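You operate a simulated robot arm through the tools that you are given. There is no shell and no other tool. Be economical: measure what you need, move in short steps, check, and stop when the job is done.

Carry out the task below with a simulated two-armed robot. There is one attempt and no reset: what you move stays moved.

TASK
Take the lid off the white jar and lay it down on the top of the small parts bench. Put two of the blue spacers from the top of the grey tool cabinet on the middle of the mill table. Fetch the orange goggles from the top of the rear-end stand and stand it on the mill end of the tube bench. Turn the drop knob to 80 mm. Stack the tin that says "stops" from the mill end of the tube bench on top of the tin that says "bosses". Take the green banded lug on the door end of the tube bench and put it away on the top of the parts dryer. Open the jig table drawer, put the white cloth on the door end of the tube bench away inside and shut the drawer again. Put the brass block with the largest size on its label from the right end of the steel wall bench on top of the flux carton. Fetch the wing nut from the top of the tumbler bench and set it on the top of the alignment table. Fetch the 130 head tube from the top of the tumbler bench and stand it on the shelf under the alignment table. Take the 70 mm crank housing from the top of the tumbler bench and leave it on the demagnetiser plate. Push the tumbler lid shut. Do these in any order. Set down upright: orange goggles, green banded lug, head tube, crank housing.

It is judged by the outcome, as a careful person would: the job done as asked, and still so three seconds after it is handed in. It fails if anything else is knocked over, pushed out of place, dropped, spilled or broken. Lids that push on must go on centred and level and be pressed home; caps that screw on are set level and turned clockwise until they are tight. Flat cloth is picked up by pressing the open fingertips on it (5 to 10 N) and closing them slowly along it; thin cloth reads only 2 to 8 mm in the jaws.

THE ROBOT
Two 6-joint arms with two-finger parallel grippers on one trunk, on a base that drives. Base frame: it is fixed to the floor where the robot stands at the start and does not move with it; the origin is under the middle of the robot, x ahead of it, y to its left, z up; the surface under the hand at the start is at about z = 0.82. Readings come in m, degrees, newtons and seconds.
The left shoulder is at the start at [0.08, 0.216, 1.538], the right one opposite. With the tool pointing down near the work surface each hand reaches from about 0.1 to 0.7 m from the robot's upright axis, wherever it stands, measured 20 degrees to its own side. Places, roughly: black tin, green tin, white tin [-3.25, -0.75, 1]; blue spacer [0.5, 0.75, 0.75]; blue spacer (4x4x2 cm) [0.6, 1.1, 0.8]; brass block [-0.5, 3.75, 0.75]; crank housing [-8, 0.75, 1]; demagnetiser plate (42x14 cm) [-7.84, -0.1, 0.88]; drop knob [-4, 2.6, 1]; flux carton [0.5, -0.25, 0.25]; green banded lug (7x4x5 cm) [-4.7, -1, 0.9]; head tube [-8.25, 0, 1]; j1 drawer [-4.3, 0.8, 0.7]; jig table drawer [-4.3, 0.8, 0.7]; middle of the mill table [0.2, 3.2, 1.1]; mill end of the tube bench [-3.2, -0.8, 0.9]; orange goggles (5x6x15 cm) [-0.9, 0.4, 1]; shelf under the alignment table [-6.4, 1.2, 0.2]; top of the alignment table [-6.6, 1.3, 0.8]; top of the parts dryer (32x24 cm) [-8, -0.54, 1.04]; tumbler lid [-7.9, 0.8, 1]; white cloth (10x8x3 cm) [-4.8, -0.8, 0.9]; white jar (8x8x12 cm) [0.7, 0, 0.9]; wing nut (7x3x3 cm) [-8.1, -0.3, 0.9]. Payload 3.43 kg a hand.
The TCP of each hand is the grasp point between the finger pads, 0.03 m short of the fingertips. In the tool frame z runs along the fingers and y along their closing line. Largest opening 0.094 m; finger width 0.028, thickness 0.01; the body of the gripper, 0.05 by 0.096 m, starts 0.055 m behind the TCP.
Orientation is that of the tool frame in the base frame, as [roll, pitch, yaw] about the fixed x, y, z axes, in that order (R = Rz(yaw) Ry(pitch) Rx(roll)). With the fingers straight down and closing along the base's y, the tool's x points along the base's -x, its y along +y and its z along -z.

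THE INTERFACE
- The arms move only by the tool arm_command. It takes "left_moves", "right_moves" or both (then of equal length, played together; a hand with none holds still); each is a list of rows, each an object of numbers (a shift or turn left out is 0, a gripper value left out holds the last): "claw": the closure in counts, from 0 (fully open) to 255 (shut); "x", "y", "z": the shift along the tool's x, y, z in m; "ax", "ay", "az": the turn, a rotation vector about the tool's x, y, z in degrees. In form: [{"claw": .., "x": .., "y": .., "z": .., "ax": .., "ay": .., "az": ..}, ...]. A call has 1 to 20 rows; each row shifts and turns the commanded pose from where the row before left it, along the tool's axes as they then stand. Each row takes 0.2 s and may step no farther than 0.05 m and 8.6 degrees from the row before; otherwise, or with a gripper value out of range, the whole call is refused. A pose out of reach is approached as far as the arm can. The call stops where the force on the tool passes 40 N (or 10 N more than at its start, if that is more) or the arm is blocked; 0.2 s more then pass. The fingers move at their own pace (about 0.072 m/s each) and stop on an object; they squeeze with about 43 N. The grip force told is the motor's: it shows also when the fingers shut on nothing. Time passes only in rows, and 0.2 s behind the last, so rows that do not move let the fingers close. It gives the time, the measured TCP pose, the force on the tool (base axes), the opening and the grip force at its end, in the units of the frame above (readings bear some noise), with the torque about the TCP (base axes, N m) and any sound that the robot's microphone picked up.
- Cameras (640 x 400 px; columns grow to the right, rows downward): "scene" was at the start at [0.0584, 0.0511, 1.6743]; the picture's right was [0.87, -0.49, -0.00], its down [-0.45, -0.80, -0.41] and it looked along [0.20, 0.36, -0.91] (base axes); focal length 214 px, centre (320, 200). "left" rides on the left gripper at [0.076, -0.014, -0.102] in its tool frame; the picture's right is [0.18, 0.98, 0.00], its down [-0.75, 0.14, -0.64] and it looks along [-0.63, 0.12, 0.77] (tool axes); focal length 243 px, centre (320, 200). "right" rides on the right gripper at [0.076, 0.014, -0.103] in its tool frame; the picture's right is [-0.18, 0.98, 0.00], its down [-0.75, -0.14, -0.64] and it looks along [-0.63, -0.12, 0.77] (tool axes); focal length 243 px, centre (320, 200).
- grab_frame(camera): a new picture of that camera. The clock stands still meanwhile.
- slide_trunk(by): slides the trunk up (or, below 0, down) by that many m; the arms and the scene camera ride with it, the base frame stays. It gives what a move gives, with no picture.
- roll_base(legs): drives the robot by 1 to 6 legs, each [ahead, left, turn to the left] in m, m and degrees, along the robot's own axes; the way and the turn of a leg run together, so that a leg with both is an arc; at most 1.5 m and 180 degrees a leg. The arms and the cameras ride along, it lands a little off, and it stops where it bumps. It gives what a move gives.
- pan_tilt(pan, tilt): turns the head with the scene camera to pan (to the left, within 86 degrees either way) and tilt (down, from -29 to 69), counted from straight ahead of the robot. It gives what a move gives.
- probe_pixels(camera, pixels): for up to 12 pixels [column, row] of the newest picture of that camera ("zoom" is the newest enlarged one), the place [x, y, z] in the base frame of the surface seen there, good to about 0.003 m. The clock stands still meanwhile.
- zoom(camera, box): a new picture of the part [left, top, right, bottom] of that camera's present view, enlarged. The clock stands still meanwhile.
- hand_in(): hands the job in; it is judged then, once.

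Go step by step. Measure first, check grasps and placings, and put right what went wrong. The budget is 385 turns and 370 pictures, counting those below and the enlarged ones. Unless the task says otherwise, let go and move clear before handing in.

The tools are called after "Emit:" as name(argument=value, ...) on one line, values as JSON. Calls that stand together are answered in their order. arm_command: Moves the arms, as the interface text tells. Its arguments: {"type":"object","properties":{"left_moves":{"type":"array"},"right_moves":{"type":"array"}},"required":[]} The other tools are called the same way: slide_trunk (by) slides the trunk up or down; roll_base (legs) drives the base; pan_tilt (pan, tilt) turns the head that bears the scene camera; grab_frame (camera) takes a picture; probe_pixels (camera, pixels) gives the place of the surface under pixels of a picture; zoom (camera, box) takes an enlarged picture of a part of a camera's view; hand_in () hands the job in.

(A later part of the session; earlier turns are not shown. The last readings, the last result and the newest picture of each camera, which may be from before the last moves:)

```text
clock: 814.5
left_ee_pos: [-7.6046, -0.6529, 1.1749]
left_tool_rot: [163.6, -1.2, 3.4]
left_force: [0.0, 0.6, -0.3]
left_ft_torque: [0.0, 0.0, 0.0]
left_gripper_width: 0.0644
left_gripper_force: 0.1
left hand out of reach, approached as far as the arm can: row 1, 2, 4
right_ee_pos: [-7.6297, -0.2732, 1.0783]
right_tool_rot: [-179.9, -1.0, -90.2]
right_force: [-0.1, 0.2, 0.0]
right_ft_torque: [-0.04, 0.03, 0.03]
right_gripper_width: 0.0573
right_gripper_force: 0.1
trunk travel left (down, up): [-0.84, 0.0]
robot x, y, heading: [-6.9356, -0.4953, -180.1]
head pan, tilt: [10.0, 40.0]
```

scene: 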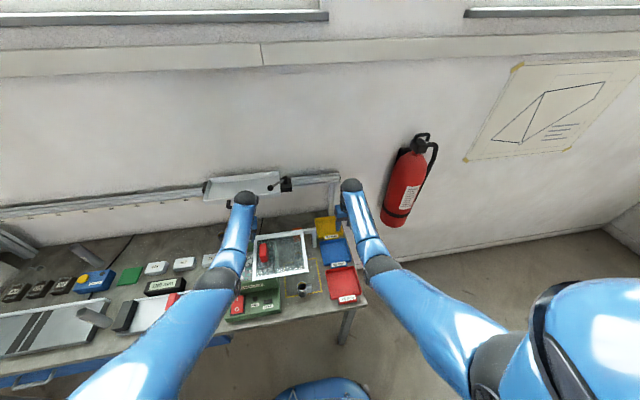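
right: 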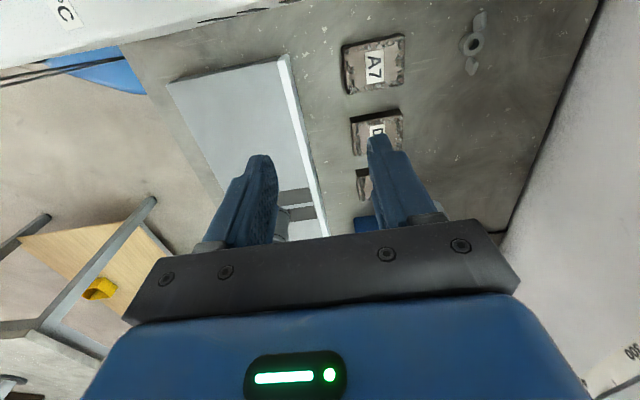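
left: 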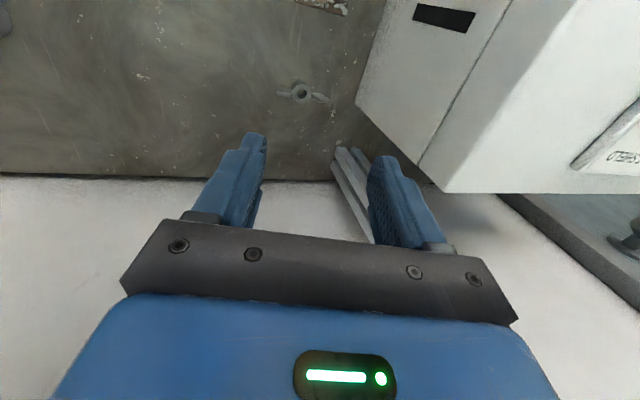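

Emit:
roll_base(legs=[[0.3, 0, 0]])

Emit:
roll_base(legs=[[0.18, 0, 0]])

Emit:
grab_frame(camera="right")

```text
clock: 816.5
left_ee_pos: [-7.8995, -0.65, 1.178]
left_tool_rot: [163.6, -1.1, 3.2]
left_force: [-0.5, 0.2, 0.3]
left_ft_torque: [0.01, 0.05, 0.01]
left_gripper_width: 0.0645
left_gripper_force: 0.1
right_ee_pos: [-7.923, -0.2717, 1.0805]
right_tool_rot: [179.9, -1.0, -90.5]
right_force: [0.3, 0.4, 0.6]
right_ft_torque: [-0.03, 0.04, 0.0]
right_gripper_width: 0.0574
right_gripper_force: 0.1
trunk travel left (down, up): [-0.84, 0.0]
robot x, y, heading: [-7.2332, -0.4941, 179.8]
head pan, tilt: [10.0, 40.0]
```

```text
clock: 818.0
left_ee_pos: [-8.0749, -0.6493, 1.178]
left_tool_rot: [163.5, -1.1, 3.1]
left_force: [0.6, 0.6, 0.0]
left_ft_torque: [0.01, 0.02, 0.0]
left_gripper_width: 0.0646
left_gripper_force: 0.1
right_ee_pos: [-8.099, -0.2697, 1.0806]
right_tool_rot: [179.8, -1.0, -90.5]
right_force: [0.1, -1.3, 0.0]
right_ft_torque: [0.01, 0.03, 0.0]
right_gripper_width: 0.0572
right_gripper_force: 0.1
trunk travel left (down, up): [-0.84, 0.0]
robot x, y, heading: [-7.4095, -0.4913, 179.7]
head pan, tilt: [10.0, 40.0]
```

```text
48 pictures are left
```

right: 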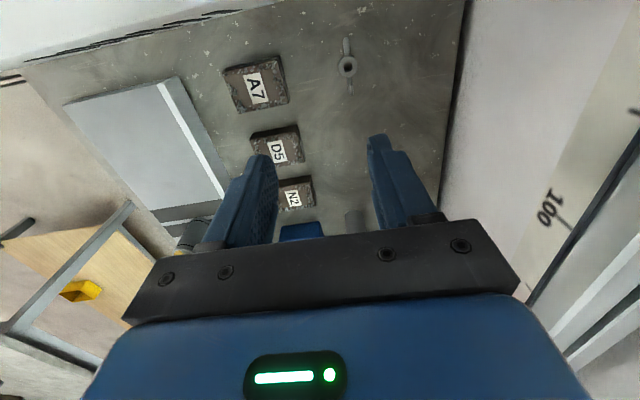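

Emit:
probe_pixels(camera="right", pixels=[[348, 66], [340, 66], [357, 66], [348, 55], [348, 78], [345, 45], [350, 90]])

```text
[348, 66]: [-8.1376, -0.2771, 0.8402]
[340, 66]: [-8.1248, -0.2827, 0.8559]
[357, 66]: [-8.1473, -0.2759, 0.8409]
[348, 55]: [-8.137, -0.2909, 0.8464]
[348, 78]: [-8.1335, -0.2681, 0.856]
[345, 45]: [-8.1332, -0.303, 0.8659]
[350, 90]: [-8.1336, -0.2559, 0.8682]
```

Nut hub at (-8.135,-0.279), top 0.856. Move closer and descend with the arm.

Emit:
roll_base(legs=[[0.05, 0, 0]])

Emit:
arm_command(right_moves=[{"x": 0.008, "y": -0.01, "claw": 130}, {"z": 0.04}, {"z": 0.04}, {"z": 0.04}, {"z": 0.03}, {}])

Emit:
grab_frame(camera="right")

```text
clock: 819.1
left_ee_pos: [-8.1304, -0.6485, 1.175]
left_tool_rot: [163.6, -1.4, 3.2]
left_force: [0.0, -0.4, -0.4]
left_ft_torque: [0.01, 0.0, 0.04]
left_gripper_width: 0.0645
left_gripper_force: 0.1
right_ee_pos: [-8.1498, -0.2697, 1.0768]
right_tool_rot: [-178.9, -1.3, -90.0]
right_force: [0.3, 0.6, 0.3]
right_ft_torque: [-0.01, -0.02, 0.01]
right_gripper_width: 0.0568
right_gripper_force: 0.1
trunk travel left (down, up): [-0.84, 0.0]
robot x, y, heading: [-7.458, -0.4922, 179.9]
head pan, tilt: [10.0, 40.0]
stopped in leg 1: the force on the tool passed its limit at 124 N (the readings are from after the stop); the commanded pose is now the measured one
```

```text
clock: 820.0
left_ee_pos: [-8.1233, -0.6492, 1.1789]
left_tool_rot: [163.6, -1.0, 3.1]
left_force: [0.9, 0.9, 0.6]
left_ft_torque: [0.0, 0.07, -0.02]
left_gripper_width: 0.0646
left_gripper_force: 0.0
right_ee_pos: [-8.1567, -0.2815, 1.0057]
right_tool_rot: [177.0, -1.2, -90.0]
right_force: [1.1, 0.1, 0.7]
right_ft_torque: [-0.01, 0.05, -0.01]
right_gripper_width: 0.0459
right_gripper_force: 0.2
right hand out of reach, approached as far as the arm can: row 4
trunk travel left (down, up): [-0.84, 0.0]
robot x, y, heading: [-7.4584, -0.4914, 179.7]
head pan, tilt: [10.0, 40.0]
stopped in row 4 (right hand): the force on the tool passed its limit at 141 N (the readings are from after the stop); the commanded pose is now the measured one
```

```text
47 pictures are left
```

right: 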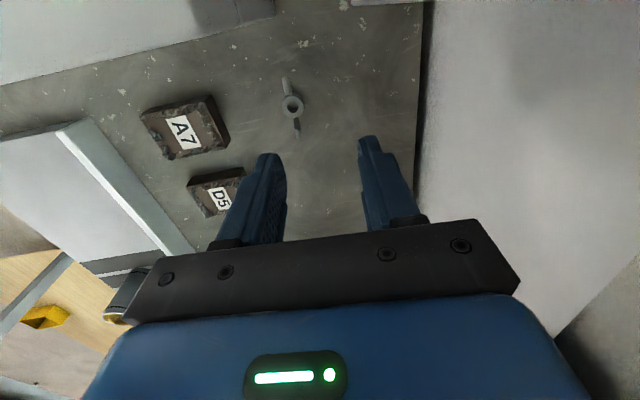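

The wrist met the rail post behind the nut. Lift, come 2.2 cm back, then descend again.

Emit:
arm_command(right_moves=[{"z": -0.02, "y": -0.012}, {"y": -0.012}, {"z": 0.03}, {"z": 0.03}, {}])

Emit:
grab_frame(camera="right")

```text
clock: 821.2
left_ee_pos: [-8.1298, -0.648, 1.1758]
left_tool_rot: [163.5, -1.3, 3.2]
left_force: [0.7, 0.1, -0.1]
left_ft_torque: [0.03, 0.01, 0.01]
left_gripper_width: 0.0644
left_gripper_force: 0.0
right_ee_pos: [-8.14, -0.2798, 0.96]
right_tool_rot: [177.2, -1.3, -89.9]
right_force: [1.0, -0.7, -0.2]
right_ft_torque: [0.01, -0.03, -0.01]
right_gripper_width: 0.0462
right_gripper_force: 0.0
trunk travel left (down, up): [-0.84, 0.0]
robot x, y, heading: [-7.4594, -0.4947, 179.6]
head pan, tilt: [10.0, 40.0]
```

```text
46 pictures are left
```

right: 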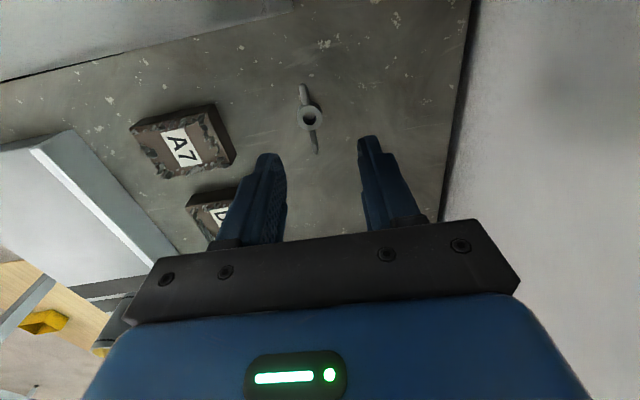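

Emit:
arm_command(right_moves=[{"y": -0.004, "z": 0.03}, {"z": 0.03}, {"z": 0.02}, {}])

Emit:
grab_frame(camera="right")

```text
clock: 821.9
left_ee_pos: [-8.1266, -0.6486, 1.1774]
left_tool_rot: [163.5, -1.2, 3.2]
left_force: [-0.7, -0.1, 0.1]
left_ft_torque: [-0.03, 0.01, 0.02]
left_gripper_width: 0.0645
left_gripper_force: 0.1
right_ee_pos: [-8.1242, -0.2821, 0.9329]
right_tool_rot: [175.5, -1.5, -90.3]
right_force: [9.0, 0.6, 16.4]
right_ft_torque: [-1.53, 1.02, 0.9]
right_gripper_width: 0.046
right_gripper_force: 0.2
right hand out of reach, approached as far as the arm can: row 1, 2, 3
trunk travel left (down, up): [-0.84, 0.0]
robot x, y, heading: [-7.4622, -0.4933, 179.7]
head pan, tilt: [10.0, 40.0]
stopped in row 3 (right hand): the force on the tool passed its limit at 50 N (the readings are from after the stop); the commanded pose is now the measured one
```

```text
45 pictures are left
```

right: 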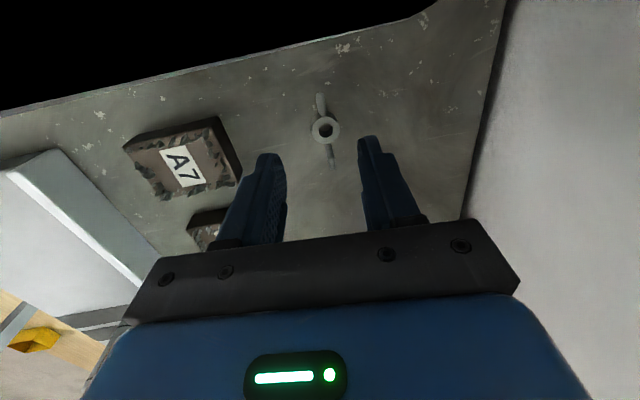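

The wrist camera is on the dryer side and touches it. Lift and rotate 180° so the camera faces the free side.

Emit:
arm_command(right_moves=[{"z": -0.03}, {"z": -0.04}, {"z": -0.04}, {"z": -0.03, "y": -0.02}, {"y": -0.02}, {}])

Emit:
arm_command(right_moves=[{"az": -8.6}, {"az": -8.6}, {"az": -8.6}, {"az": -8.6}, {"az": -8.6}, {"az": -8.6}, {"az": -8.6}, {"az": -8.6}, {"az": -8.6}, {"az": -8.6}, {"az": -8.6}, {"az": -8.6}, {"az": -8.6}, {"az": -8.6}, {"az": -8.6}, {"az": -8.6}, {"az": -8.6}, {"az": -8.6}, {"az": -8.6}, {"az": -8.6}])

Emit:
grab_frame(camera="right")

```text
clock: 823.3
left_ee_pos: [-8.1294, -0.6484, 1.1757]
left_tool_rot: [163.5, -1.3, 3.1]
left_force: [-0.4, 0.3, -0.7]
left_ft_torque: [0.03, -0.01, -0.01]
left_gripper_width: 0.0648
left_gripper_force: 0.1
right_ee_pos: [-8.0764, -0.2781, 1.067]
right_tool_rot: [175.7, -1.5, -90.5]
right_force: [0.2, 0.3, -0.3]
right_ft_torque: [0.01, 0.01, -0.03]
right_gripper_width: 0.046
right_gripper_force: 0.2
trunk travel left (down, up): [-0.84, 0.0]
robot x, y, heading: [-7.4583, -0.4934, 180.0]
head pan, tilt: [10.0, 40.0]
```

```text
clock: 827.5
left_ee_pos: [-8.1293, -0.6481, 1.1748]
left_tool_rot: [163.7, -1.4, 3.1]
left_force: [0.2, -0.1, -0.5]
left_ft_torque: [0.0, 0.0, -0.01]
left_gripper_width: 0.0645
left_gripper_force: 0.0
right_ee_pos: [-8.0767, -0.2786, 1.0666]
right_tool_rot: [-176.1, 2.1, 81.7]
right_force: [0.0, 0.2, 0.0]
right_ft_torque: [-0.02, 0.03, 0.03]
right_gripper_width: 0.0462
right_gripper_force: 0.2
trunk travel left (down, up): [-0.84, 0.0]
robot x, y, heading: [-7.4586, -0.4932, 179.8]
head pan, tilt: [10.0, 40.0]
```

```text
44 pictures are left
```

right: 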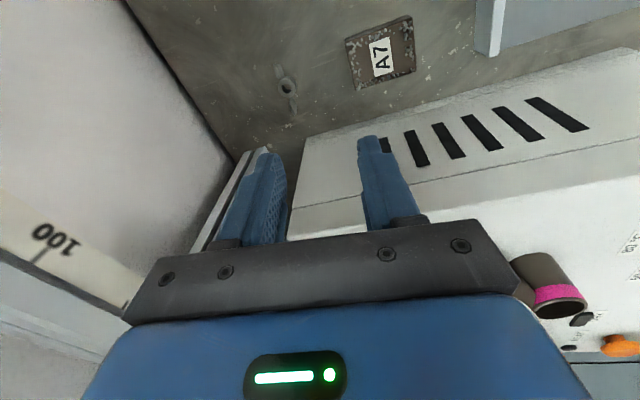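

Emit:
arm_command(right_moves=[{"az": -8.3}, {"ax": -4, "ay": 2}, {"y": -0.029}, {"y": -0.028}, {"z": 0.04}, {"z": 0.04}, {"z": 0.03}, {}])

Emit:
grab_frame(camera="right")

```text
clock: 829.3
left_ee_pos: [-8.13, -0.6497, 1.1752]
left_tool_rot: [163.6, -1.3, 3.1]
left_force: [-0.2, -0.8, -0.2]
left_ft_torque: [-0.01, 0.01, 0.0]
left_gripper_width: 0.0644
left_gripper_force: 0.0
right_ee_pos: [-8.1281, -0.2779, 0.961]
right_tool_rot: [-179.7, -0.6, 89.7]
right_force: [-0.4, -0.4, -0.1]
right_ft_torque: [0.0, -0.02, -0.01]
right_gripper_width: 0.0461
right_gripper_force: 0.0
right hand out of reach, approached as far as the arm can: row 7
trunk travel left (down, up): [-0.84, 0.0]
robot x, y, heading: [-7.4613, -0.4963, 179.6]
head pan, tilt: [10.0, 40.0]
```

```text
43 pictures are left
```

right: 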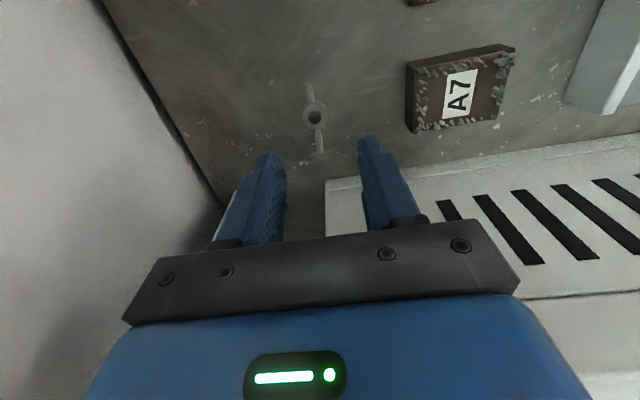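

Lower the rest with the trunk, carefully.

Emit:
slide_trunk(by=-0.05)

Emit:
slide_trunk(by=-0.034)

Emit:
grab_frame(camera="right")

```text
clock: 830.2
left_ee_pos: [-8.1308, -0.6479, 1.1251]
left_tool_rot: [163.7, -1.3, 3.0]
left_force: [0.5, 0.7, 0.0]
left_ft_torque: [0.01, 0.0, 0.0]
left_gripper_width: 0.0645
left_gripper_force: 0.1
right_ee_pos: [-8.1285, -0.2786, 0.9091]
right_tool_rot: [-179.7, -0.5, 89.7]
right_force: [-0.1, 0.6, 0.4]
right_ft_torque: [0.02, 0.01, -0.01]
right_gripper_width: 0.046
right_gripper_force: 0.1
trunk travel left (down, up): [-0.79, 0.05]
robot x, y, heading: [-7.46, -0.4919, 179.7]
head pan, tilt: [10.0, 40.0]
```

```text
clock: 831.0
left_ee_pos: [-8.1296, -0.6484, 1.0916]
left_tool_rot: [163.6, -1.2, 3.2]
left_force: [0.7, 0.0, -0.3]
left_ft_torque: [0.03, -0.02, 0.02]
left_gripper_width: 0.0644
left_gripper_force: 0.0
right_ee_pos: [-8.1297, -0.2785, 0.8751]
right_tool_rot: [-179.7, -0.4, 89.7]
right_force: [0.2, -0.6, 0.0]
right_ft_torque: [-0.01, 0.02, 0.0]
right_gripper_width: 0.0461
right_gripper_force: 0.0
trunk travel left (down, up): [-0.756, 0.084]
robot x, y, heading: [-7.4581, -0.4944, 180.1]
head pan, tilt: [10.0, 40.0]
```

```text
42 pictures are left
```

right: 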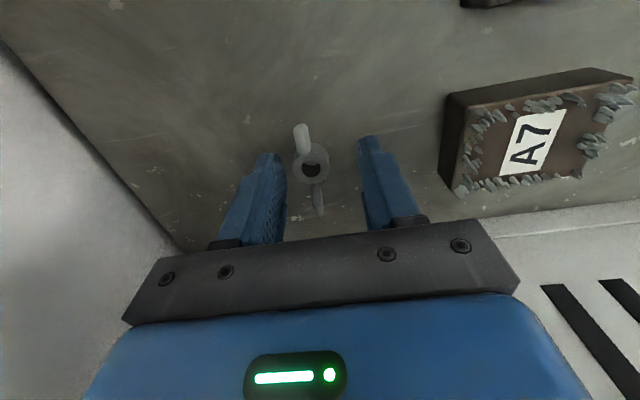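

Nut between the fingers. Close and lift with the trunk.

Emit:
arm_command(right_moves=[{"claw": 200}, {"claw": 255}, {}, {}])

Emit:
slide_trunk(by=0.084)

Emit:
grab_frame(camera="right")

```text
clock: 832.0
left_ee_pos: [-8.1293, -0.6485, 1.0915]
left_tool_rot: [163.6, -1.3, 3.2]
left_force: [0.7, -0.1, -0.6]
left_ft_torque: [0.01, 0.0, 0.01]
left_gripper_width: 0.0647
left_gripper_force: 0.0
right_ee_pos: [-8.1295, -0.2775, 0.8759]
right_tool_rot: [-179.7, -0.5, 89.7]
right_force: [1.2, -0.3, 3.7]
right_ft_torque: [0.02, -0.02, -0.01]
right_gripper_width: 0.0211
right_gripper_force: 43.7
trunk travel left (down, up): [-0.756, 0.084]
robot x, y, heading: [-7.4618, -0.4925, 179.7]
head pan, tilt: [10.0, 40.0]
```

```text
clock: 833.2
left_ee_pos: [-8.1293, -0.6491, 1.1742]
left_tool_rot: [163.5, -1.4, 3.0]
left_force: [0.3, 0.6, -0.9]
left_ft_torque: [-0.02, 0.02, 0.0]
left_gripper_width: 0.0646
left_gripper_force: 0.0
right_ee_pos: [-8.1288, -0.278, 0.96]
right_tool_rot: [-179.8, -0.4, 89.8]
right_force: [-0.1, 0.2, -0.9]
right_ft_torque: [0.0, 0.02, 0.01]
right_gripper_width: 0.0212
right_gripper_force: 43.1
trunk travel left (down, up): [-0.84, 0.0]
robot x, y, heading: [-7.4579, -0.4941, 179.6]
head pan, tilt: [10.0, 40.0]
```

```text
41 pictures are left
```

right: 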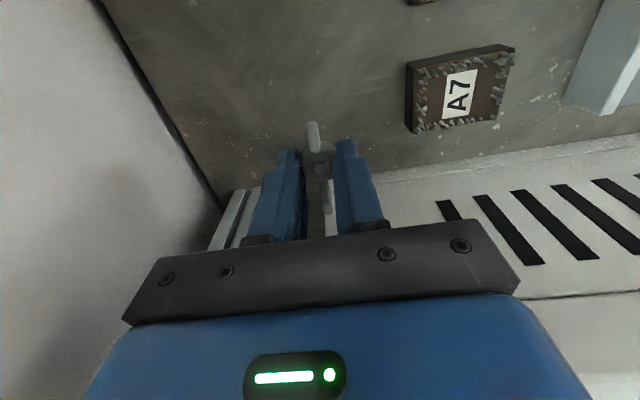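

Nut held. Back away to x≈-6.6 and turn to face the alignment table.

Emit:
arm_command(right_moves=[{"z": -0.03, "y": 0.01}, {"z": -0.03, "y": 0.01}, {}])

Emit:
roll_base(legs=[[-0.86, 0, 0], [0, 0, -90]])

Emit:
pan_tilt(pan=0, tilt=40)

Emit:
grab_frame(camera="scene")

```text
clock: 834.0
left_ee_pos: [-8.1307, -0.6493, 1.1754]
left_tool_rot: [163.6, -1.4, 3.1]
left_force: [0.7, 0.2, -0.2]
left_ft_torque: [0.02, 0.04, -0.02]
left_gripper_width: 0.0646
left_gripper_force: 0.1
right_ee_pos: [-8.1084, -0.2775, 1.0197]
right_tool_rot: [-179.8, -0.7, 89.7]
right_force: [-1.4, 0.6, -0.3]
right_ft_torque: [0.0, -0.01, 0.01]
right_gripper_width: 0.0209
right_gripper_force: 42.9
trunk travel left (down, up): [-0.84, 0.0]
robot x, y, heading: [-7.4607, -0.4918, 179.9]
head pan, tilt: [10.0, 40.0]
```

```text
clock: 842.3
left_ee_pos: [-6.7773, 0.1755, 1.1754]
left_tool_rot: [163.6, -1.3, -86.5]
left_force: [1.9, 0.5, -0.6]
left_ft_torque: [-0.05, -0.01, -0.03]
left_gripper_width: 0.0645
left_gripper_force: 0.0
right_ee_pos: [-6.4063, 0.1591, 1.0202]
right_tool_rot: [-179.7, -0.6, 0.4]
right_force: [0.5, 1.5, 0.2]
right_ft_torque: [-0.01, 0.01, 0.02]
right_gripper_width: 0.0214
right_gripper_force: 42.8
trunk travel left (down, up): [-0.84, 0.0]
robot x, y, heading: [-6.6156, -0.4948, 90.5]
head pan, tilt: [10.0, 40.0]
```

```text
clock: 843.0
left_ee_pos: [-6.7762, 0.1761, 1.1748]
left_tool_rot: [163.7, -1.3, -86.3]
left_force: [-0.7, -0.4, 0.6]
left_ft_torque: [-0.02, -0.03, 0.0]
left_gripper_width: 0.0644
left_gripper_force: 0.1
right_ee_pos: [-6.4055, 0.1573, 1.0196]
right_tool_rot: [-179.7, -0.6, 0.3]
right_force: [-0.5, -0.3, -0.9]
right_ft_torque: [0.01, -0.04, -0.03]
right_gripper_width: 0.0212
right_gripper_force: 42.3
trunk travel left (down, up): [-0.84, 0.0]
robot x, y, heading: [-6.6174, -0.4957, 90.2]
head pan, tilt: [0.0, 40.0]
```

```text
40 pictures are left
```

scene: 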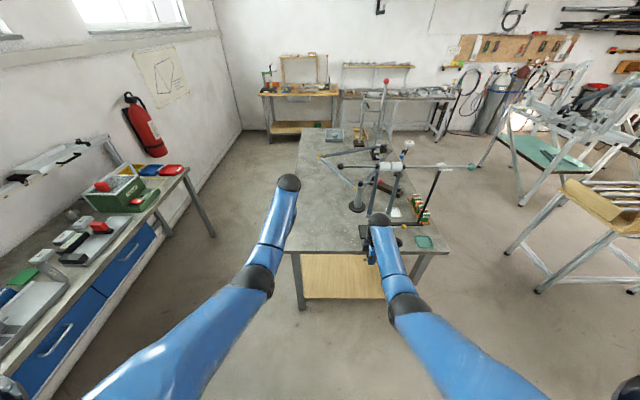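

The alignment table's south end is right ahead, with free top area at the near-left and the wooden shelf below. Measure.

Emit:
probe_pixels(camera="scene", pixels=[[295, 248], [340, 248], [440, 245], [310, 225], [330, 235], [345, 290], [320, 290], [345, 296], [345, 262], [400, 235], [355, 205], [300, 205]])

Emit:
zoom(camera="scene", box=[275, 170, 455, 310])

```text
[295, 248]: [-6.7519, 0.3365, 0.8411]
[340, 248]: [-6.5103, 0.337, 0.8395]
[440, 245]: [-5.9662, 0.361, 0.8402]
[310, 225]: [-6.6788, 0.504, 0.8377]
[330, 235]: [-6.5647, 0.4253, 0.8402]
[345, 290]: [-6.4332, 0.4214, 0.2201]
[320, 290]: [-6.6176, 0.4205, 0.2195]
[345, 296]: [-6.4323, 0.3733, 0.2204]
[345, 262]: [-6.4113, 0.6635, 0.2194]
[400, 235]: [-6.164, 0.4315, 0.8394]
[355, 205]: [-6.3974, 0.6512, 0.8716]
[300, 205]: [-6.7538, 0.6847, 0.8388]
```

```text
2.86 times, centred on (365, 240) of scene
```

zoom: 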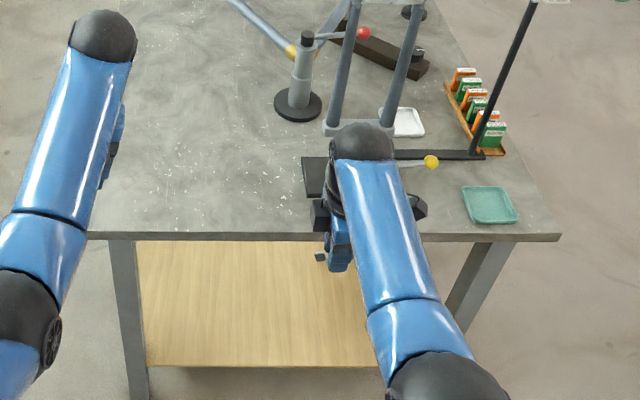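

Table top z=0.84 (south edge y 0.33), free at (-6.55,0.43); shelf z=0.22. Bring the nut over the free spot.

Emit:
roll_base(legs=[[0.27, 0.145, 0]])

Emit:
arm_command(right_moves=[{"z": 0.04}, {"z": 0.04}, {"z": 0.03}, {"z": 0.02}, {}])

Emit:
grab_frame(camera="right")

```text
clock: 845.1
left_ee_pos: [-6.9172, 0.4386, 1.1768]
left_tool_rot: [163.5, -1.2, -86.6]
left_force: [-1.1, 0.4, 0.2]
left_ft_torque: [0.0, 0.01, -0.01]
left_gripper_width: 0.0643
left_gripper_force: 0.0
right_ee_pos: [-6.5463, 0.4202, 1.0207]
right_tool_rot: [-179.5, -0.5, 0.1]
right_force: [0.2, -0.9, 0.0]
right_ft_torque: [0.03, -0.01, -0.01]
right_gripper_width: 0.0213
right_gripper_force: 43.2
trunk travel left (down, up): [-0.84, 0.0]
robot x, y, heading: [-6.7607, -0.2251, 90.2]
head pan, tilt: [0.0, 40.0]
```

```text
clock: 846.3
left_ee_pos: [-6.9176, 0.4415, 1.1766]
left_tool_rot: [163.5, -1.2, -86.5]
left_force: [-0.1, 0.0, 0.9]
left_ft_torque: [-0.02, 0.0, 0.03]
left_gripper_width: 0.0646
left_gripper_force: 0.0
right_ee_pos: [-6.5446, 0.41, 0.9079]
right_tool_rot: [-179.6, -0.5, 0.0]
right_force: [1.3, -0.2, -0.1]
right_ft_torque: [-0.03, -0.02, -0.03]
right_gripper_width: 0.0211
right_gripper_force: 43.1
right hand out of reach, approached as far as the arm can: row 3, 4
trunk travel left (down, up): [-0.84, 0.0]
robot x, y, heading: [-6.7581, -0.2307, 90.2]
head pan, tilt: [0.0, 40.0]
```

```text
38 pictures are left
```

right: 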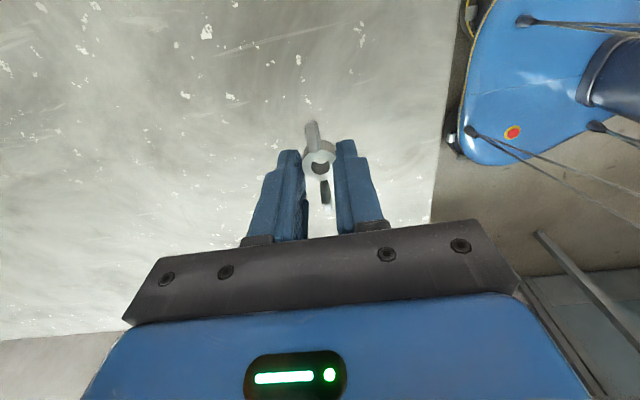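

Free surface below. Lower by trunk to contact (≈31 mm), then release.

Emit:
slide_trunk(by=-0.027)

Emit:
slide_trunk(by=-0.004)

Emit:
arm_command(right_moves=[{"claw": 170}, {}, {}])

Emit:
slide_trunk(by=0.031)

Emit:
arm_command(right_moves=[{"z": -0.04}, {"z": -0.04}, {"z": -0.03}, {}])

Emit:
grab_frame(camera="right")

```text
clock: 847.0
left_ee_pos: [-6.9178, 0.4429, 1.1482]
left_tool_rot: [163.5, -1.3, -86.4]
left_force: [0.3, 0.1, 0.2]
left_ft_torque: [-0.02, -0.01, -0.01]
left_gripper_width: 0.0645
left_gripper_force: 0.0
right_ee_pos: [-6.5452, 0.4105, 0.8811]
right_tool_rot: [-179.8, -0.6, 0.1]
right_force: [-0.2, 0.7, -0.8]
right_ft_torque: [0.01, 0.0, 0.01]
right_gripper_width: 0.0212
right_gripper_force: 43.0
trunk travel left (down, up): [-0.813, 0.027]
robot x, y, heading: [-6.7575, -0.2259, 90.2]
head pan, tilt: [0.0, 40.0]
```

```text
clock: 847.5
left_ee_pos: [-6.9173, 0.4428, 1.1438]
left_tool_rot: [163.6, -1.5, -86.6]
left_force: [-0.3, -0.2, 0.3]
left_ft_torque: [0.03, 0.03, -0.01]
left_gripper_width: 0.0645
left_gripper_force: 0.0
right_ee_pos: [-6.5455, 0.4124, 0.877]
right_tool_rot: [-179.8, -0.5, 0.1]
right_force: [0.2, -0.5, 0.0]
right_ft_torque: [0.0, -0.01, -0.01]
right_gripper_width: 0.0212
right_gripper_force: 42.9
trunk travel left (down, up): [-0.809, 0.031]
robot x, y, heading: [-6.7568, -0.2265, 90.3]
head pan, tilt: [0.0, 40.0]
```

```text
clock: 848.3
left_ee_pos: [-6.917, 0.4428, 1.1444]
left_tool_rot: [163.6, -1.4, -86.5]
left_force: [-0.2, 0.4, 0.2]
left_ft_torque: [0.0, 0.03, 0.0]
left_gripper_width: 0.0645
left_gripper_force: 0.0
right_ee_pos: [-6.5458, 0.411, 0.8776]
right_tool_rot: [-179.8, -0.5, 0.1]
right_force: [0.5, -0.2, 0.8]
right_ft_torque: [-0.01, -0.01, -0.01]
right_gripper_width: 0.0314
right_gripper_force: 0.0
trunk travel left (down, up): [-0.809, 0.031]
robot x, y, heading: [-6.7582, -0.2294, 90.3]
head pan, tilt: [0.0, 40.0]
```

```text
clock: 849.1
left_ee_pos: [-6.9171, 0.4424, 1.1751]
left_tool_rot: [163.6, -1.4, -86.5]
left_force: [0.2, 1.2, 0.0]
left_ft_torque: [0.01, -0.03, -0.03]
left_gripper_width: 0.0644
left_gripper_force: 0.0
right_ee_pos: [-6.5453, 0.4103, 0.9098]
right_tool_rot: [-179.6, -0.5, 0.1]
right_force: [0.3, -0.1, 0.5]
right_ft_torque: [-0.02, -0.02, -0.01]
right_gripper_width: 0.0313
right_gripper_force: 0.1
trunk travel left (down, up): [-0.84, 0.0]
robot x, y, heading: [-6.7587, -0.2289, 90.3]
head pan, tilt: [0.0, 40.0]
```

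```text
clock: 850.1
left_ee_pos: [-6.9174, 0.4413, 1.1751]
left_tool_rot: [163.6, -1.4, -86.5]
left_force: [-0.3, 0.4, 0.2]
left_ft_torque: [0.01, -0.01, 0.0]
left_gripper_width: 0.0647
left_gripper_force: 0.1
right_ee_pos: [-6.5457, 0.4082, 1.019]
right_tool_rot: [-179.8, -0.5, 0.1]
right_force: [0.5, -0.1, -0.1]
right_ft_torque: [-0.02, 0.01, -0.02]
right_gripper_width: 0.0313
right_gripper_force: 0.0
trunk travel left (down, up): [-0.84, 0.0]
robot x, y, heading: [-6.7586, -0.2273, 90.1]
head pan, tilt: [0.0, 40.0]
```

```text
37 pictures are left
```

right: 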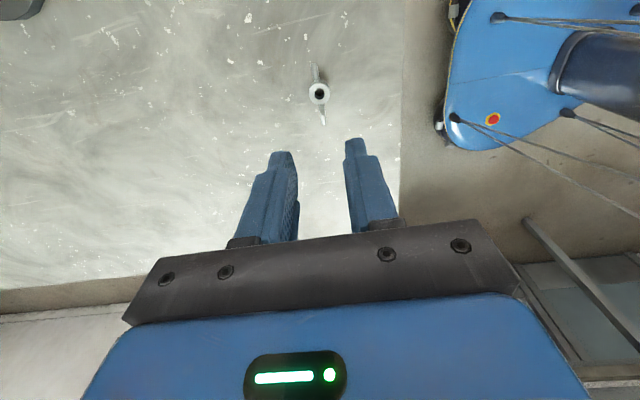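

Wing nut is on the alignment table. Last: the head tube. Back off and put the right hand into the forward-pointing pose.

Emit:
roll_base(legs=[[-0.35, 0, 0]])

Emit:
arm_command(right_moves=[{"az": 8.5, "claw": 90, "z": 0.03}, {"az": 8.5, "z": 0.03}, {"az": 8.5, "x": 0.0}, {"az": 8.5}, {"az": 8.5}, {"az": 8.5}, {"az": 8.5}, {"az": 8.5}, {"az": 8.5}, {"az": 8.5}, {"az": 8.5}, {"az": 8.5}, {"az": 8.5}, {"az": 8.5}, {"az": 8.5}, {"az": 8.5}, {"az": 8.5}, {"az": 8.5}, {"az": 8.5}, {"az": 8.5}])

Emit:
arm_command(right_moves=[{"az": 8.5}, {"az": 8.5}, {"az": 8.5}, {"az": 8.5}, {"ay": 8.5}, {"ay": 8.5}, {"ay": 8.5}, {"ay": 8.5}, {"ay": 8.5}, {"ay": 8.5}, {"ay": 8.5}, {"ay": 8.5}, {"ay": 8.5}, {"ay": 8.5}, {"ay": 4}, {}])

```text
clock: 852.4
left_ee_pos: [-6.9164, 0.095, 1.1745]
left_tool_rot: [163.6, -1.4, -86.4]
left_force: [0.9, 0.5, -0.8]
left_ft_torque: [0.01, -0.01, 0.01]
left_gripper_width: 0.0645
left_gripper_force: 0.1
right_ee_pos: [-6.5454, 0.0641, 1.0187]
right_tool_rot: [-179.9, -0.5, 0.1]
right_force: [0.0, 0.7, 0.3]
right_ft_torque: [0.0, 0.02, 0.03]
right_gripper_width: 0.031
right_gripper_force: 0.1
trunk travel left (down, up): [-0.84, 0.0]
robot x, y, heading: [-6.7553, -0.5774, 90.4]
head pan, tilt: [0.0, 40.0]
```

```text
clock: 856.5
left_ee_pos: [-6.9158, 0.0928, 1.1744]
left_tool_rot: [163.6, -1.2, -86.6]
left_force: [-0.6, -0.1, -0.1]
left_ft_torque: [0.0, 0.01, 0.0]
left_gripper_width: 0.0648
left_gripper_force: 0.0
right_ee_pos: [-6.5451, 0.0599, 0.9603]
right_tool_rot: [179.8, 0.6, -170.0]
right_force: [-0.7, 0.4, 0.2]
right_ft_torque: [0.0, -0.02, -0.03]
right_gripper_width: 0.0608
right_gripper_force: 0.0
trunk travel left (down, up): [-0.84, 0.0]
robot x, y, heading: [-6.7573, -0.5793, 89.9]
head pan, tilt: [0.0, 40.0]
```

```text
clock: 860.0
left_ee_pos: [-6.9154, 0.0931, 1.1756]
left_tool_rot: [163.6, -1.3, -86.5]
left_force: [0.0, -0.6, -0.3]
left_ft_torque: [0.01, 0.02, 0.01]
left_gripper_width: 0.0643
left_gripper_force: 0.1
right_ee_pos: [-6.5616, 0.018, 1.0033]
right_tool_rot: [158.7, -88.6, 177.5]
right_force: [0.2, -1.0, -0.2]
right_ft_torque: [-0.02, 0.0, -0.02]
right_gripper_width: 0.0608
right_gripper_force: 0.1
right hand out of reach, approached as far as the arm can: row 12, 13, 14, 15
trunk travel left (down, up): [-0.84, 0.0]
robot x, y, heading: [-6.7526, -0.5771, 90.1]
head pan, tilt: [0.0, 40.0]
```

Emit:
arm_command(right_moves=[{"ax": -8.3}, {"ax": -8.3}, {"ax": -8.3}, {"ax": -8.3}, {"ax": -8.3}, {"ax": -8.3}, {"ax": -8.3}, {"ax": -8}, {}])

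Emit:
roll_base(legs=[[0, 0, 90]])

Emit:
grab_frame(camera="scene")

```text
clock: 862.0
left_ee_pos: [-6.916, 0.0932, 1.175]
left_tool_rot: [163.5, -1.3, -86.6]
left_force: [0.9, 0.2, 0.6]
left_ft_torque: [0.01, -0.02, -0.01]
left_gripper_width: 0.0646
left_gripper_force: 0.0
right_ee_pos: [-6.5385, 0.0699, 0.9312]
right_tool_rot: [106.2, -88.5, 172.4]
right_force: [0.6, 0.0, -0.1]
right_ft_torque: [-0.03, -0.02, 0.02]
right_gripper_width: 0.0608
right_gripper_force: 0.0
right hand out of reach, approached as far as the arm can: row 1, 2, 3, 4, 5, 6, 7, 8
trunk travel left (down, up): [-0.84, 0.0]
robot x, y, heading: [-6.7567, -0.5793, 90.2]
head pan, tilt: [0.0, 40.0]
```

```text
clock: 866.2
left_ee_pos: [-7.4286, -0.7322, 1.1761]
left_tool_rot: [163.5, -1.3, 3.2]
left_force: [0.5, -0.2, -0.2]
left_ft_torque: [0.0, 0.02, 0.03]
left_gripper_width: 0.0644
left_gripper_force: 0.1
right_ee_pos: [-7.4026, -0.3562, 0.9319]
right_tool_rot: [105.1, -88.7, -96.8]
right_force: [-0.6, 0.7, -0.1]
right_ft_torque: [0.02, 0.0, -0.01]
right_gripper_width: 0.0608
right_gripper_force: 0.0
trunk travel left (down, up): [-0.84, 0.0]
robot x, y, heading: [-6.7552, -0.5803, 179.7]
head pan, tilt: [0.0, 40.0]
```

```text
36 pictures are left
```

scene: 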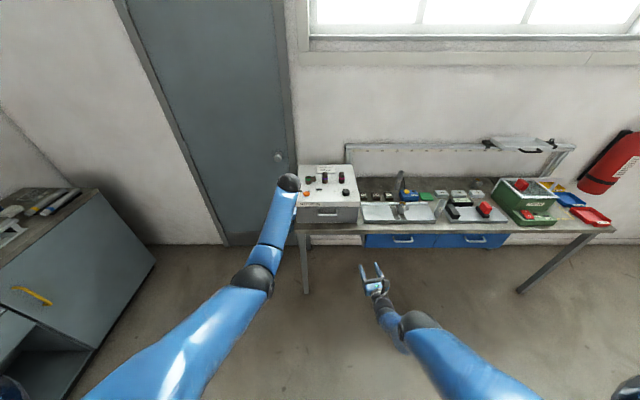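

The right hand now points forward. Line it up with the tube: sidestep, then approach.

Emit:
roll_base(legs=[[0, -0.505, 0], [0.28, 0, 0]])

Emit:
grab_frame(camera="right")

Emit:
probe_pixels(camera="right", pixels=[[320, 100], [310, 90], [330, 90], [320, 60], [345, 90], [300, 90]])

```text
clock: 870.7
left_ee_pos: [-7.696, -0.2247, 1.1784]
left_tool_rot: [163.6, -1.2, 3.5]
left_force: [0.0, -0.8, 0.4]
left_ft_torque: [0.01, 0.03, -0.02]
left_gripper_width: 0.0643
left_gripper_force: 0.0
right_ee_pos: [-7.6746, 0.1508, 0.9322]
right_tool_rot: [98.4, -88.5, -89.9]
right_force: [-0.6, -1.3, 0.0]
right_ft_torque: [0.0, -0.02, -0.02]
right_gripper_width: 0.0608
right_gripper_force: 0.0
trunk travel left (down, up): [-0.84, 0.0]
robot x, y, heading: [-7.0331, -0.0661, -179.9]
head pan, tilt: [0.0, 40.0]
```

```text
35 pictures are left
```

right: 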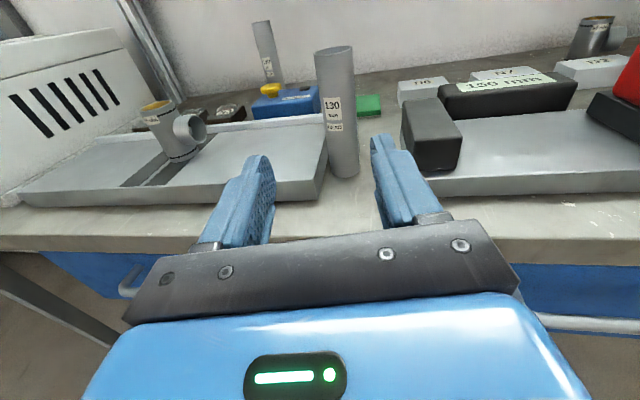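

```text
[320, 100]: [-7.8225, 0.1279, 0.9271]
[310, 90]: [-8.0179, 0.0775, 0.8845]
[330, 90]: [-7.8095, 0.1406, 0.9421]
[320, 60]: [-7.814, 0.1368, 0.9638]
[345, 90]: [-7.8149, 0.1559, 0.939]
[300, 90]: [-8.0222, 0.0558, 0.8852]
```

Tube centred ahead. Advance 0.147 m, grip.

Emit:
roll_base(legs=[[0.147, 0.005, 0]])

Emit:
grab_frame(camera="right")

```text
clock: 872.0
left_ee_pos: [-7.842, -0.2297, 1.179]
left_tool_rot: [163.7, -1.0, 3.4]
left_force: [0.2, 0.3, 0.8]
left_ft_torque: [0.02, 0.02, -0.03]
left_gripper_width: 0.0644
left_gripper_force: 0.0
right_ee_pos: [-7.8209, 0.1452, 0.9316]
right_tool_rot: [97.3, -88.6, -88.8]
right_force: [0.8, 0.5, -0.1]
right_ft_torque: [-0.01, 0.01, 0.0]
right_gripper_width: 0.0609
right_gripper_force: 0.1
trunk travel left (down, up): [-0.84, 0.0]
robot x, y, heading: [-7.1779, -0.0725, -179.8]
head pan, tilt: [0.0, 40.0]
```

```text
34 pictures are left
```

right: 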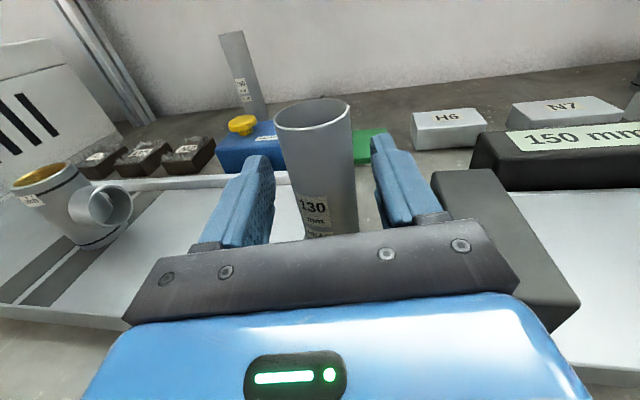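

Tube is between the fingers. Close and lift with a small arm move.

Emit:
arm_command(right_moves=[{"claw": 140}, {"claw": 255}, {}, {}, {"x": 0.015}, {"x": 0.02}, {"x": 0.02}, {}])

Emit:
grab_frame(camera="right")

```text
clock: 873.9
left_ee_pos: [-7.8482, -0.2306, 1.1753]
left_tool_rot: [163.6, -1.4, 3.5]
left_force: [0.3, -0.1, 0.3]
left_ft_torque: [-0.02, -0.02, 0.02]
left_gripper_width: 0.0647
left_gripper_force: 0.1
right_ee_pos: [-7.8493, 0.1458, 0.9468]
right_tool_rot: [104.3, -88.6, -95.9]
right_force: [-0.4, -0.4, -1.5]
right_ft_torque: [0.0, -0.01, 0.02]
right_gripper_width: 0.0377
right_gripper_force: 42.8
right hand out of reach, approached as far as the arm can: row 5, 6, 7
trunk travel left (down, up): [-0.84, 0.0]
robot x, y, heading: [-7.1801, -0.07, -179.8]
head pan, tilt: [0.0, 40.0]
```

```text
33 pictures are left
```

right: 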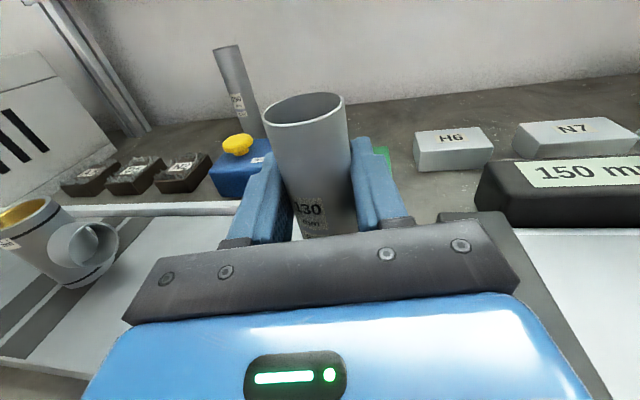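

Lifted 15 mm. Back straight out between the plates.

Emit:
roll_base(legs=[[-0.4, 0, 0]])

Emit:
roll_base(legs=[[0, 0.5, 0], [-0.25, 0, 0], [0, 0, -90]])

Emit:
grab_frame(camera="right")

Emit:
grab_frame(camera="scene")

```text
clock: 876.3
left_ee_pos: [-7.4529, -0.2342, 1.1734]
left_tool_rot: [163.6, -1.5, 4.0]
left_force: [-1.6, -0.3, 0.4]
left_ft_torque: [-0.01, 0.01, -0.02]
left_gripper_width: 0.0645
left_gripper_force: 0.1
right_ee_pos: [-7.4579, 0.1428, 0.9445]
right_tool_rot: [109.7, -88.5, -100.8]
right_force: [-0.5, -0.1, -1.4]
right_ft_torque: [0.01, -0.01, 0.0]
right_gripper_width: 0.0374
right_gripper_force: 43.2
trunk travel left (down, up): [-0.84, 0.0]
robot x, y, heading: [-6.7835, -0.0676, -179.2]
head pan, tilt: [0.0, 40.0]
```

```text
clock: 884.4
left_ee_pos: [-6.7084, 0.1116, 1.1748]
left_tool_rot: [163.6, -1.4, -84.4]
left_force: [0.2, -0.6, 0.0]
left_ft_torque: [0.01, 0.02, -0.01]
left_gripper_width: 0.0646
left_gripper_force: 0.1
right_ee_pos: [-6.3332, 0.127, 0.9471]
right_tool_rot: [103.7, -88.5, 176.7]
right_force: [-0.7, 0.3, -1.1]
right_ft_torque: [0.0, -0.01, 0.02]
right_gripper_width: 0.0378
right_gripper_force: 43.0
trunk travel left (down, up): [-0.84, 0.0]
robot x, y, heading: [-6.5229, -0.5469, 92.1]
head pan, tilt: [0.0, 40.0]
```

```text
32 pictures are left
```

right: 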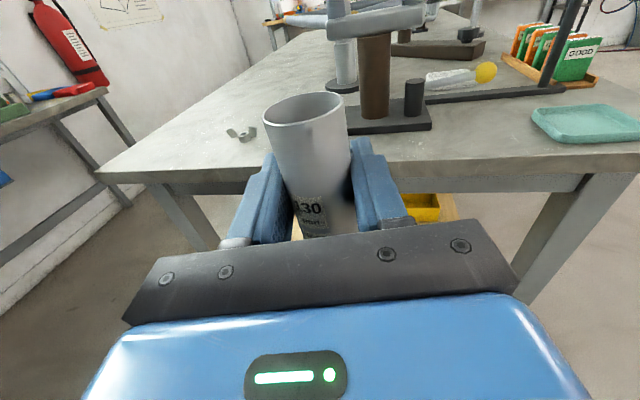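

```text
31 pictures are left
```

scene: 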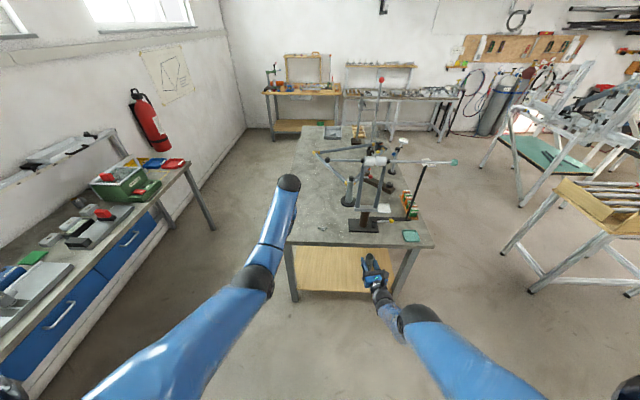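

Tube held upright. Lower the trunk in steps in front of the table and look under it.

Emit:
roll_base(legs=[[0, -0.1, -1.8]])

Emit:
slide_trunk(by=-0.4)

Emit:
slide_trunk(by=-0.2)

Emit:
grab_frame(camera="right")

Emit:
probe_pixels(camera="right", pixels=[[200, 130], [400, 150], [400, 120], [300, 60], [200, 60], [450, 100], [150, 100], [520, 120]])

```text
clock: 885.6
left_ee_pos: [-6.5995, 0.1192, 1.1733]
left_tool_rot: [164.0, -1.4, -86.1]
left_force: [-1.2, 0.0, 0.3]
left_ft_torque: [0.01, -0.05, -0.02]
left_gripper_width: 0.0647
left_gripper_force: 0.0
right_ee_pos: [-6.2223, 0.1249, 0.9494]
right_tool_rot: [102.2, -88.0, 176.7]
right_force: [0.4, -0.2, -1.6]
right_ft_torque: [-0.05, 0.03, -0.07]
right_gripper_width: 0.0378
right_gripper_force: 42.6
trunk travel left (down, up): [-0.84, 0.0]
robot x, y, heading: [-6.4278, -0.5484, 90.4]
head pan, tilt: [0.0, 40.0]
```

```text
clock: 889.4
left_ee_pos: [-6.5911, 0.1193, 0.7741]
left_tool_rot: [163.6, -1.4, -85.9]
left_force: [0.4, -0.2, -0.3]
left_ft_torque: [-0.01, -0.06, 0.03]
left_gripper_width: 0.0646
left_gripper_force: 0.0
right_ee_pos: [-6.2146, 0.1236, 0.5469]
right_tool_rot: [103.4, -88.6, 175.6]
right_force: [0.3, -0.2, -1.6]
right_ft_torque: [-0.04, 0.03, -0.03]
right_gripper_width: 0.0377
right_gripper_force: 42.9
trunk travel left (down, up): [-0.44, 0.4]
robot x, y, heading: [-6.4287, -0.5474, 90.7]
head pan, tilt: [0.0, 40.0]
```

```text
clock: 891.6
left_ee_pos: [-6.5906, 0.1193, 0.5762]
left_tool_rot: [163.6, -1.3, -86.0]
left_force: [-0.7, 0.6, -0.1]
left_ft_torque: [-0.01, 0.02, 0.0]
left_gripper_width: 0.0646
left_gripper_force: 0.1
right_ee_pos: [-6.2151, 0.1243, 0.3492]
right_tool_rot: [103.2, -88.5, 175.9]
right_force: [0.0, 0.9, -1.1]
right_ft_torque: [-0.01, 0.02, -0.05]
right_gripper_width: 0.0378
right_gripper_force: 43.0
trunk travel left (down, up): [-0.24, 0.6]
robot x, y, heading: [-6.4278, -0.549, 90.6]
head pan, tilt: [0.0, 40.0]
```

```text
30 pictures are left
```

right: 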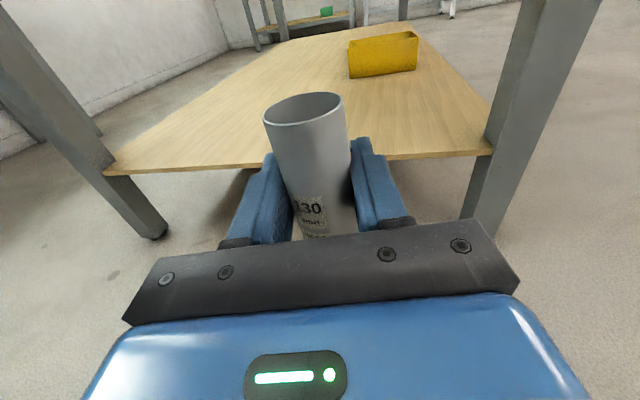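

```text
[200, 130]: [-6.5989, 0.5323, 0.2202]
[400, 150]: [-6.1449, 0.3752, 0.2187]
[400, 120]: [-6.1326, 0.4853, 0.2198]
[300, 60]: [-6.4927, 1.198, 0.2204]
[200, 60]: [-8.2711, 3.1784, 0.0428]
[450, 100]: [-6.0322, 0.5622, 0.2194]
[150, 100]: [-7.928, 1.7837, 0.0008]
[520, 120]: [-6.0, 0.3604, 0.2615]
```

Shelf is clear. Drive forward 0.36 m with a slight shift left.

Emit:
roll_base(legs=[[0, 0.04, 0], [0.2, 0, -0.5]])

Emit:
roll_base(legs=[[0.16, 0, 0]])

Emit:
grab_frame(camera="right")

```text
clock: 893.6
left_ee_pos: [-6.6234, 0.323, 0.5758]
left_tool_rot: [163.6, -1.4, -86.7]
left_force: [0.0, -0.5, 0.7]
left_ft_torque: [-0.02, 0.03, 0.03]
left_gripper_width: 0.0645
left_gripper_force: 0.1
right_ee_pos: [-6.2474, 0.323, 0.3467]
right_tool_rot: [105.3, -88.4, 173.1]
right_force: [0.4, 0.2, -2.1]
right_ft_torque: [0.01, 0.0, 0.0]
right_gripper_width: 0.0377
right_gripper_force: 43.2
trunk travel left (down, up): [-0.24, 0.6]
robot x, y, heading: [-6.4644, -0.3479, 89.9]
head pan, tilt: [0.0, 40.0]
```

```text
clock: 894.5
left_ee_pos: [-6.6237, 0.3253, 0.5748]
left_tool_rot: [163.4, -1.1, -86.7]
left_force: [-0.4, 0.8, -0.9]
left_ft_torque: [0.01, -0.04, 0.0]
left_gripper_width: 0.0644
left_gripper_force: 0.0
right_ee_pos: [-6.2517, 0.3314, 0.3505]
right_tool_rot: [96.1, -88.5, -177.4]
right_force: [0.8, 0.4, -0.6]
right_ft_torque: [-0.02, -0.02, 0.01]
right_gripper_width: 0.0377
right_gripper_force: 42.3
trunk travel left (down, up): [-0.24, 0.6]
robot x, y, heading: [-6.4674, -0.3385, 90.4]
head pan, tilt: [0.0, 40.0]
stopped in leg 1: the robot was blocked; the commanded pose is now the measured one
```

```text
29 pictures are left
```

right: 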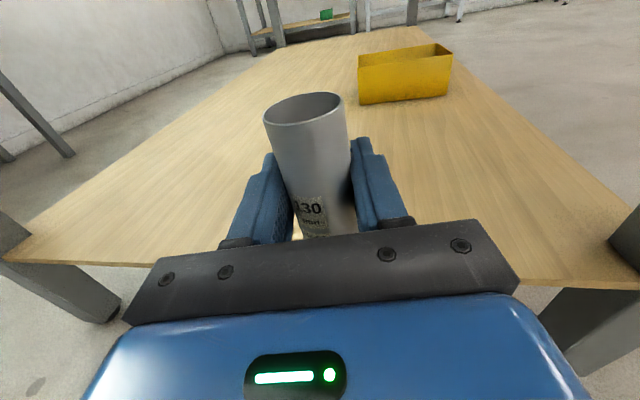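

Blocked: the left hand's wrist meets the table edge. Back 5 cm and pull the left hand back toward the body.

Emit:
roll_base(legs=[[-0.06, 0, 0]])

Emit:
arm_command(left_moves=[{"x": 0.03, "z": 0.02}, {"x": 0.03, "z": 0.02}, {"x": 0.03, "z": 0.02}, {"x": 0.03, "z": 0.02}, {"x": 0.03, "z": 0.02}, {"x": 0.03, "z": 0.02}, {"x": 0.03, "z": 0.02}, {"x": 0.03, "z": 0.01}, {"x": 0.03}, {}])

Emit:
grab_frame(camera="scene")

```text
clock: 895.4
left_ee_pos: [-6.6241, 0.2691, 0.5696]
left_tool_rot: [163.4, -2.0, -86.8]
left_force: [0.4, -0.5, -0.1]
left_ft_torque: [0.0, 0.02, -0.01]
left_gripper_width: 0.0645
left_gripper_force: 0.1
right_ee_pos: [-6.2506, 0.2755, 0.3476]
right_tool_rot: [105.3, -88.5, 173.2]
right_force: [-0.2, 0.9, -0.8]
right_ft_torque: [0.02, -0.02, -0.02]
right_gripper_width: 0.0378
right_gripper_force: 42.8
trunk travel left (down, up): [-0.24, 0.6]
robot x, y, heading: [-6.4651, -0.3957, 90.4]
head pan, tilt: [0.0, 40.0]
```

```text
clock: 897.6
left_ee_pos: [-6.651, 0.0092, 0.4165]
left_tool_rot: [163.4, -1.9, -86.7]
left_force: [0.4, 0.3, 1.2]
left_ft_torque: [0.01, 0.0, 0.02]
left_gripper_width: 0.0641
left_gripper_force: 0.2
left hand out of reach, approached as far as the arm can: row 1, 2, 3
right_ee_pos: [-6.2504, 0.2744, 0.3458]
right_tool_rot: [109.1, -88.6, 169.5]
right_force: [-0.2, -0.5, -0.9]
right_ft_torque: [-0.03, -0.03, 0.02]
right_gripper_width: 0.0379
right_gripper_force: 42.3
trunk travel left (down, up): [-0.24, 0.6]
robot x, y, heading: [-6.4657, -0.3956, 90.4]
head pan, tilt: [0.0, 40.0]
```

```text
28 pictures are left
```

scene: 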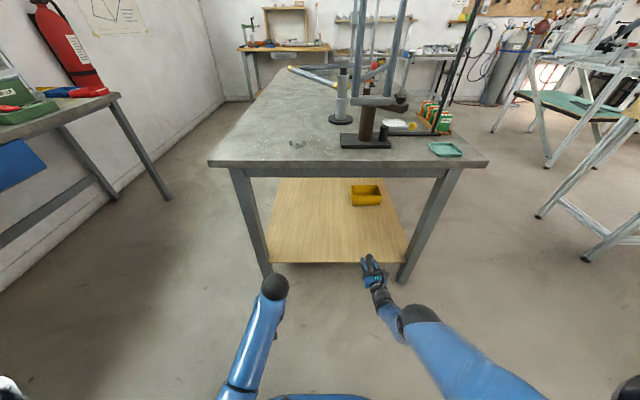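

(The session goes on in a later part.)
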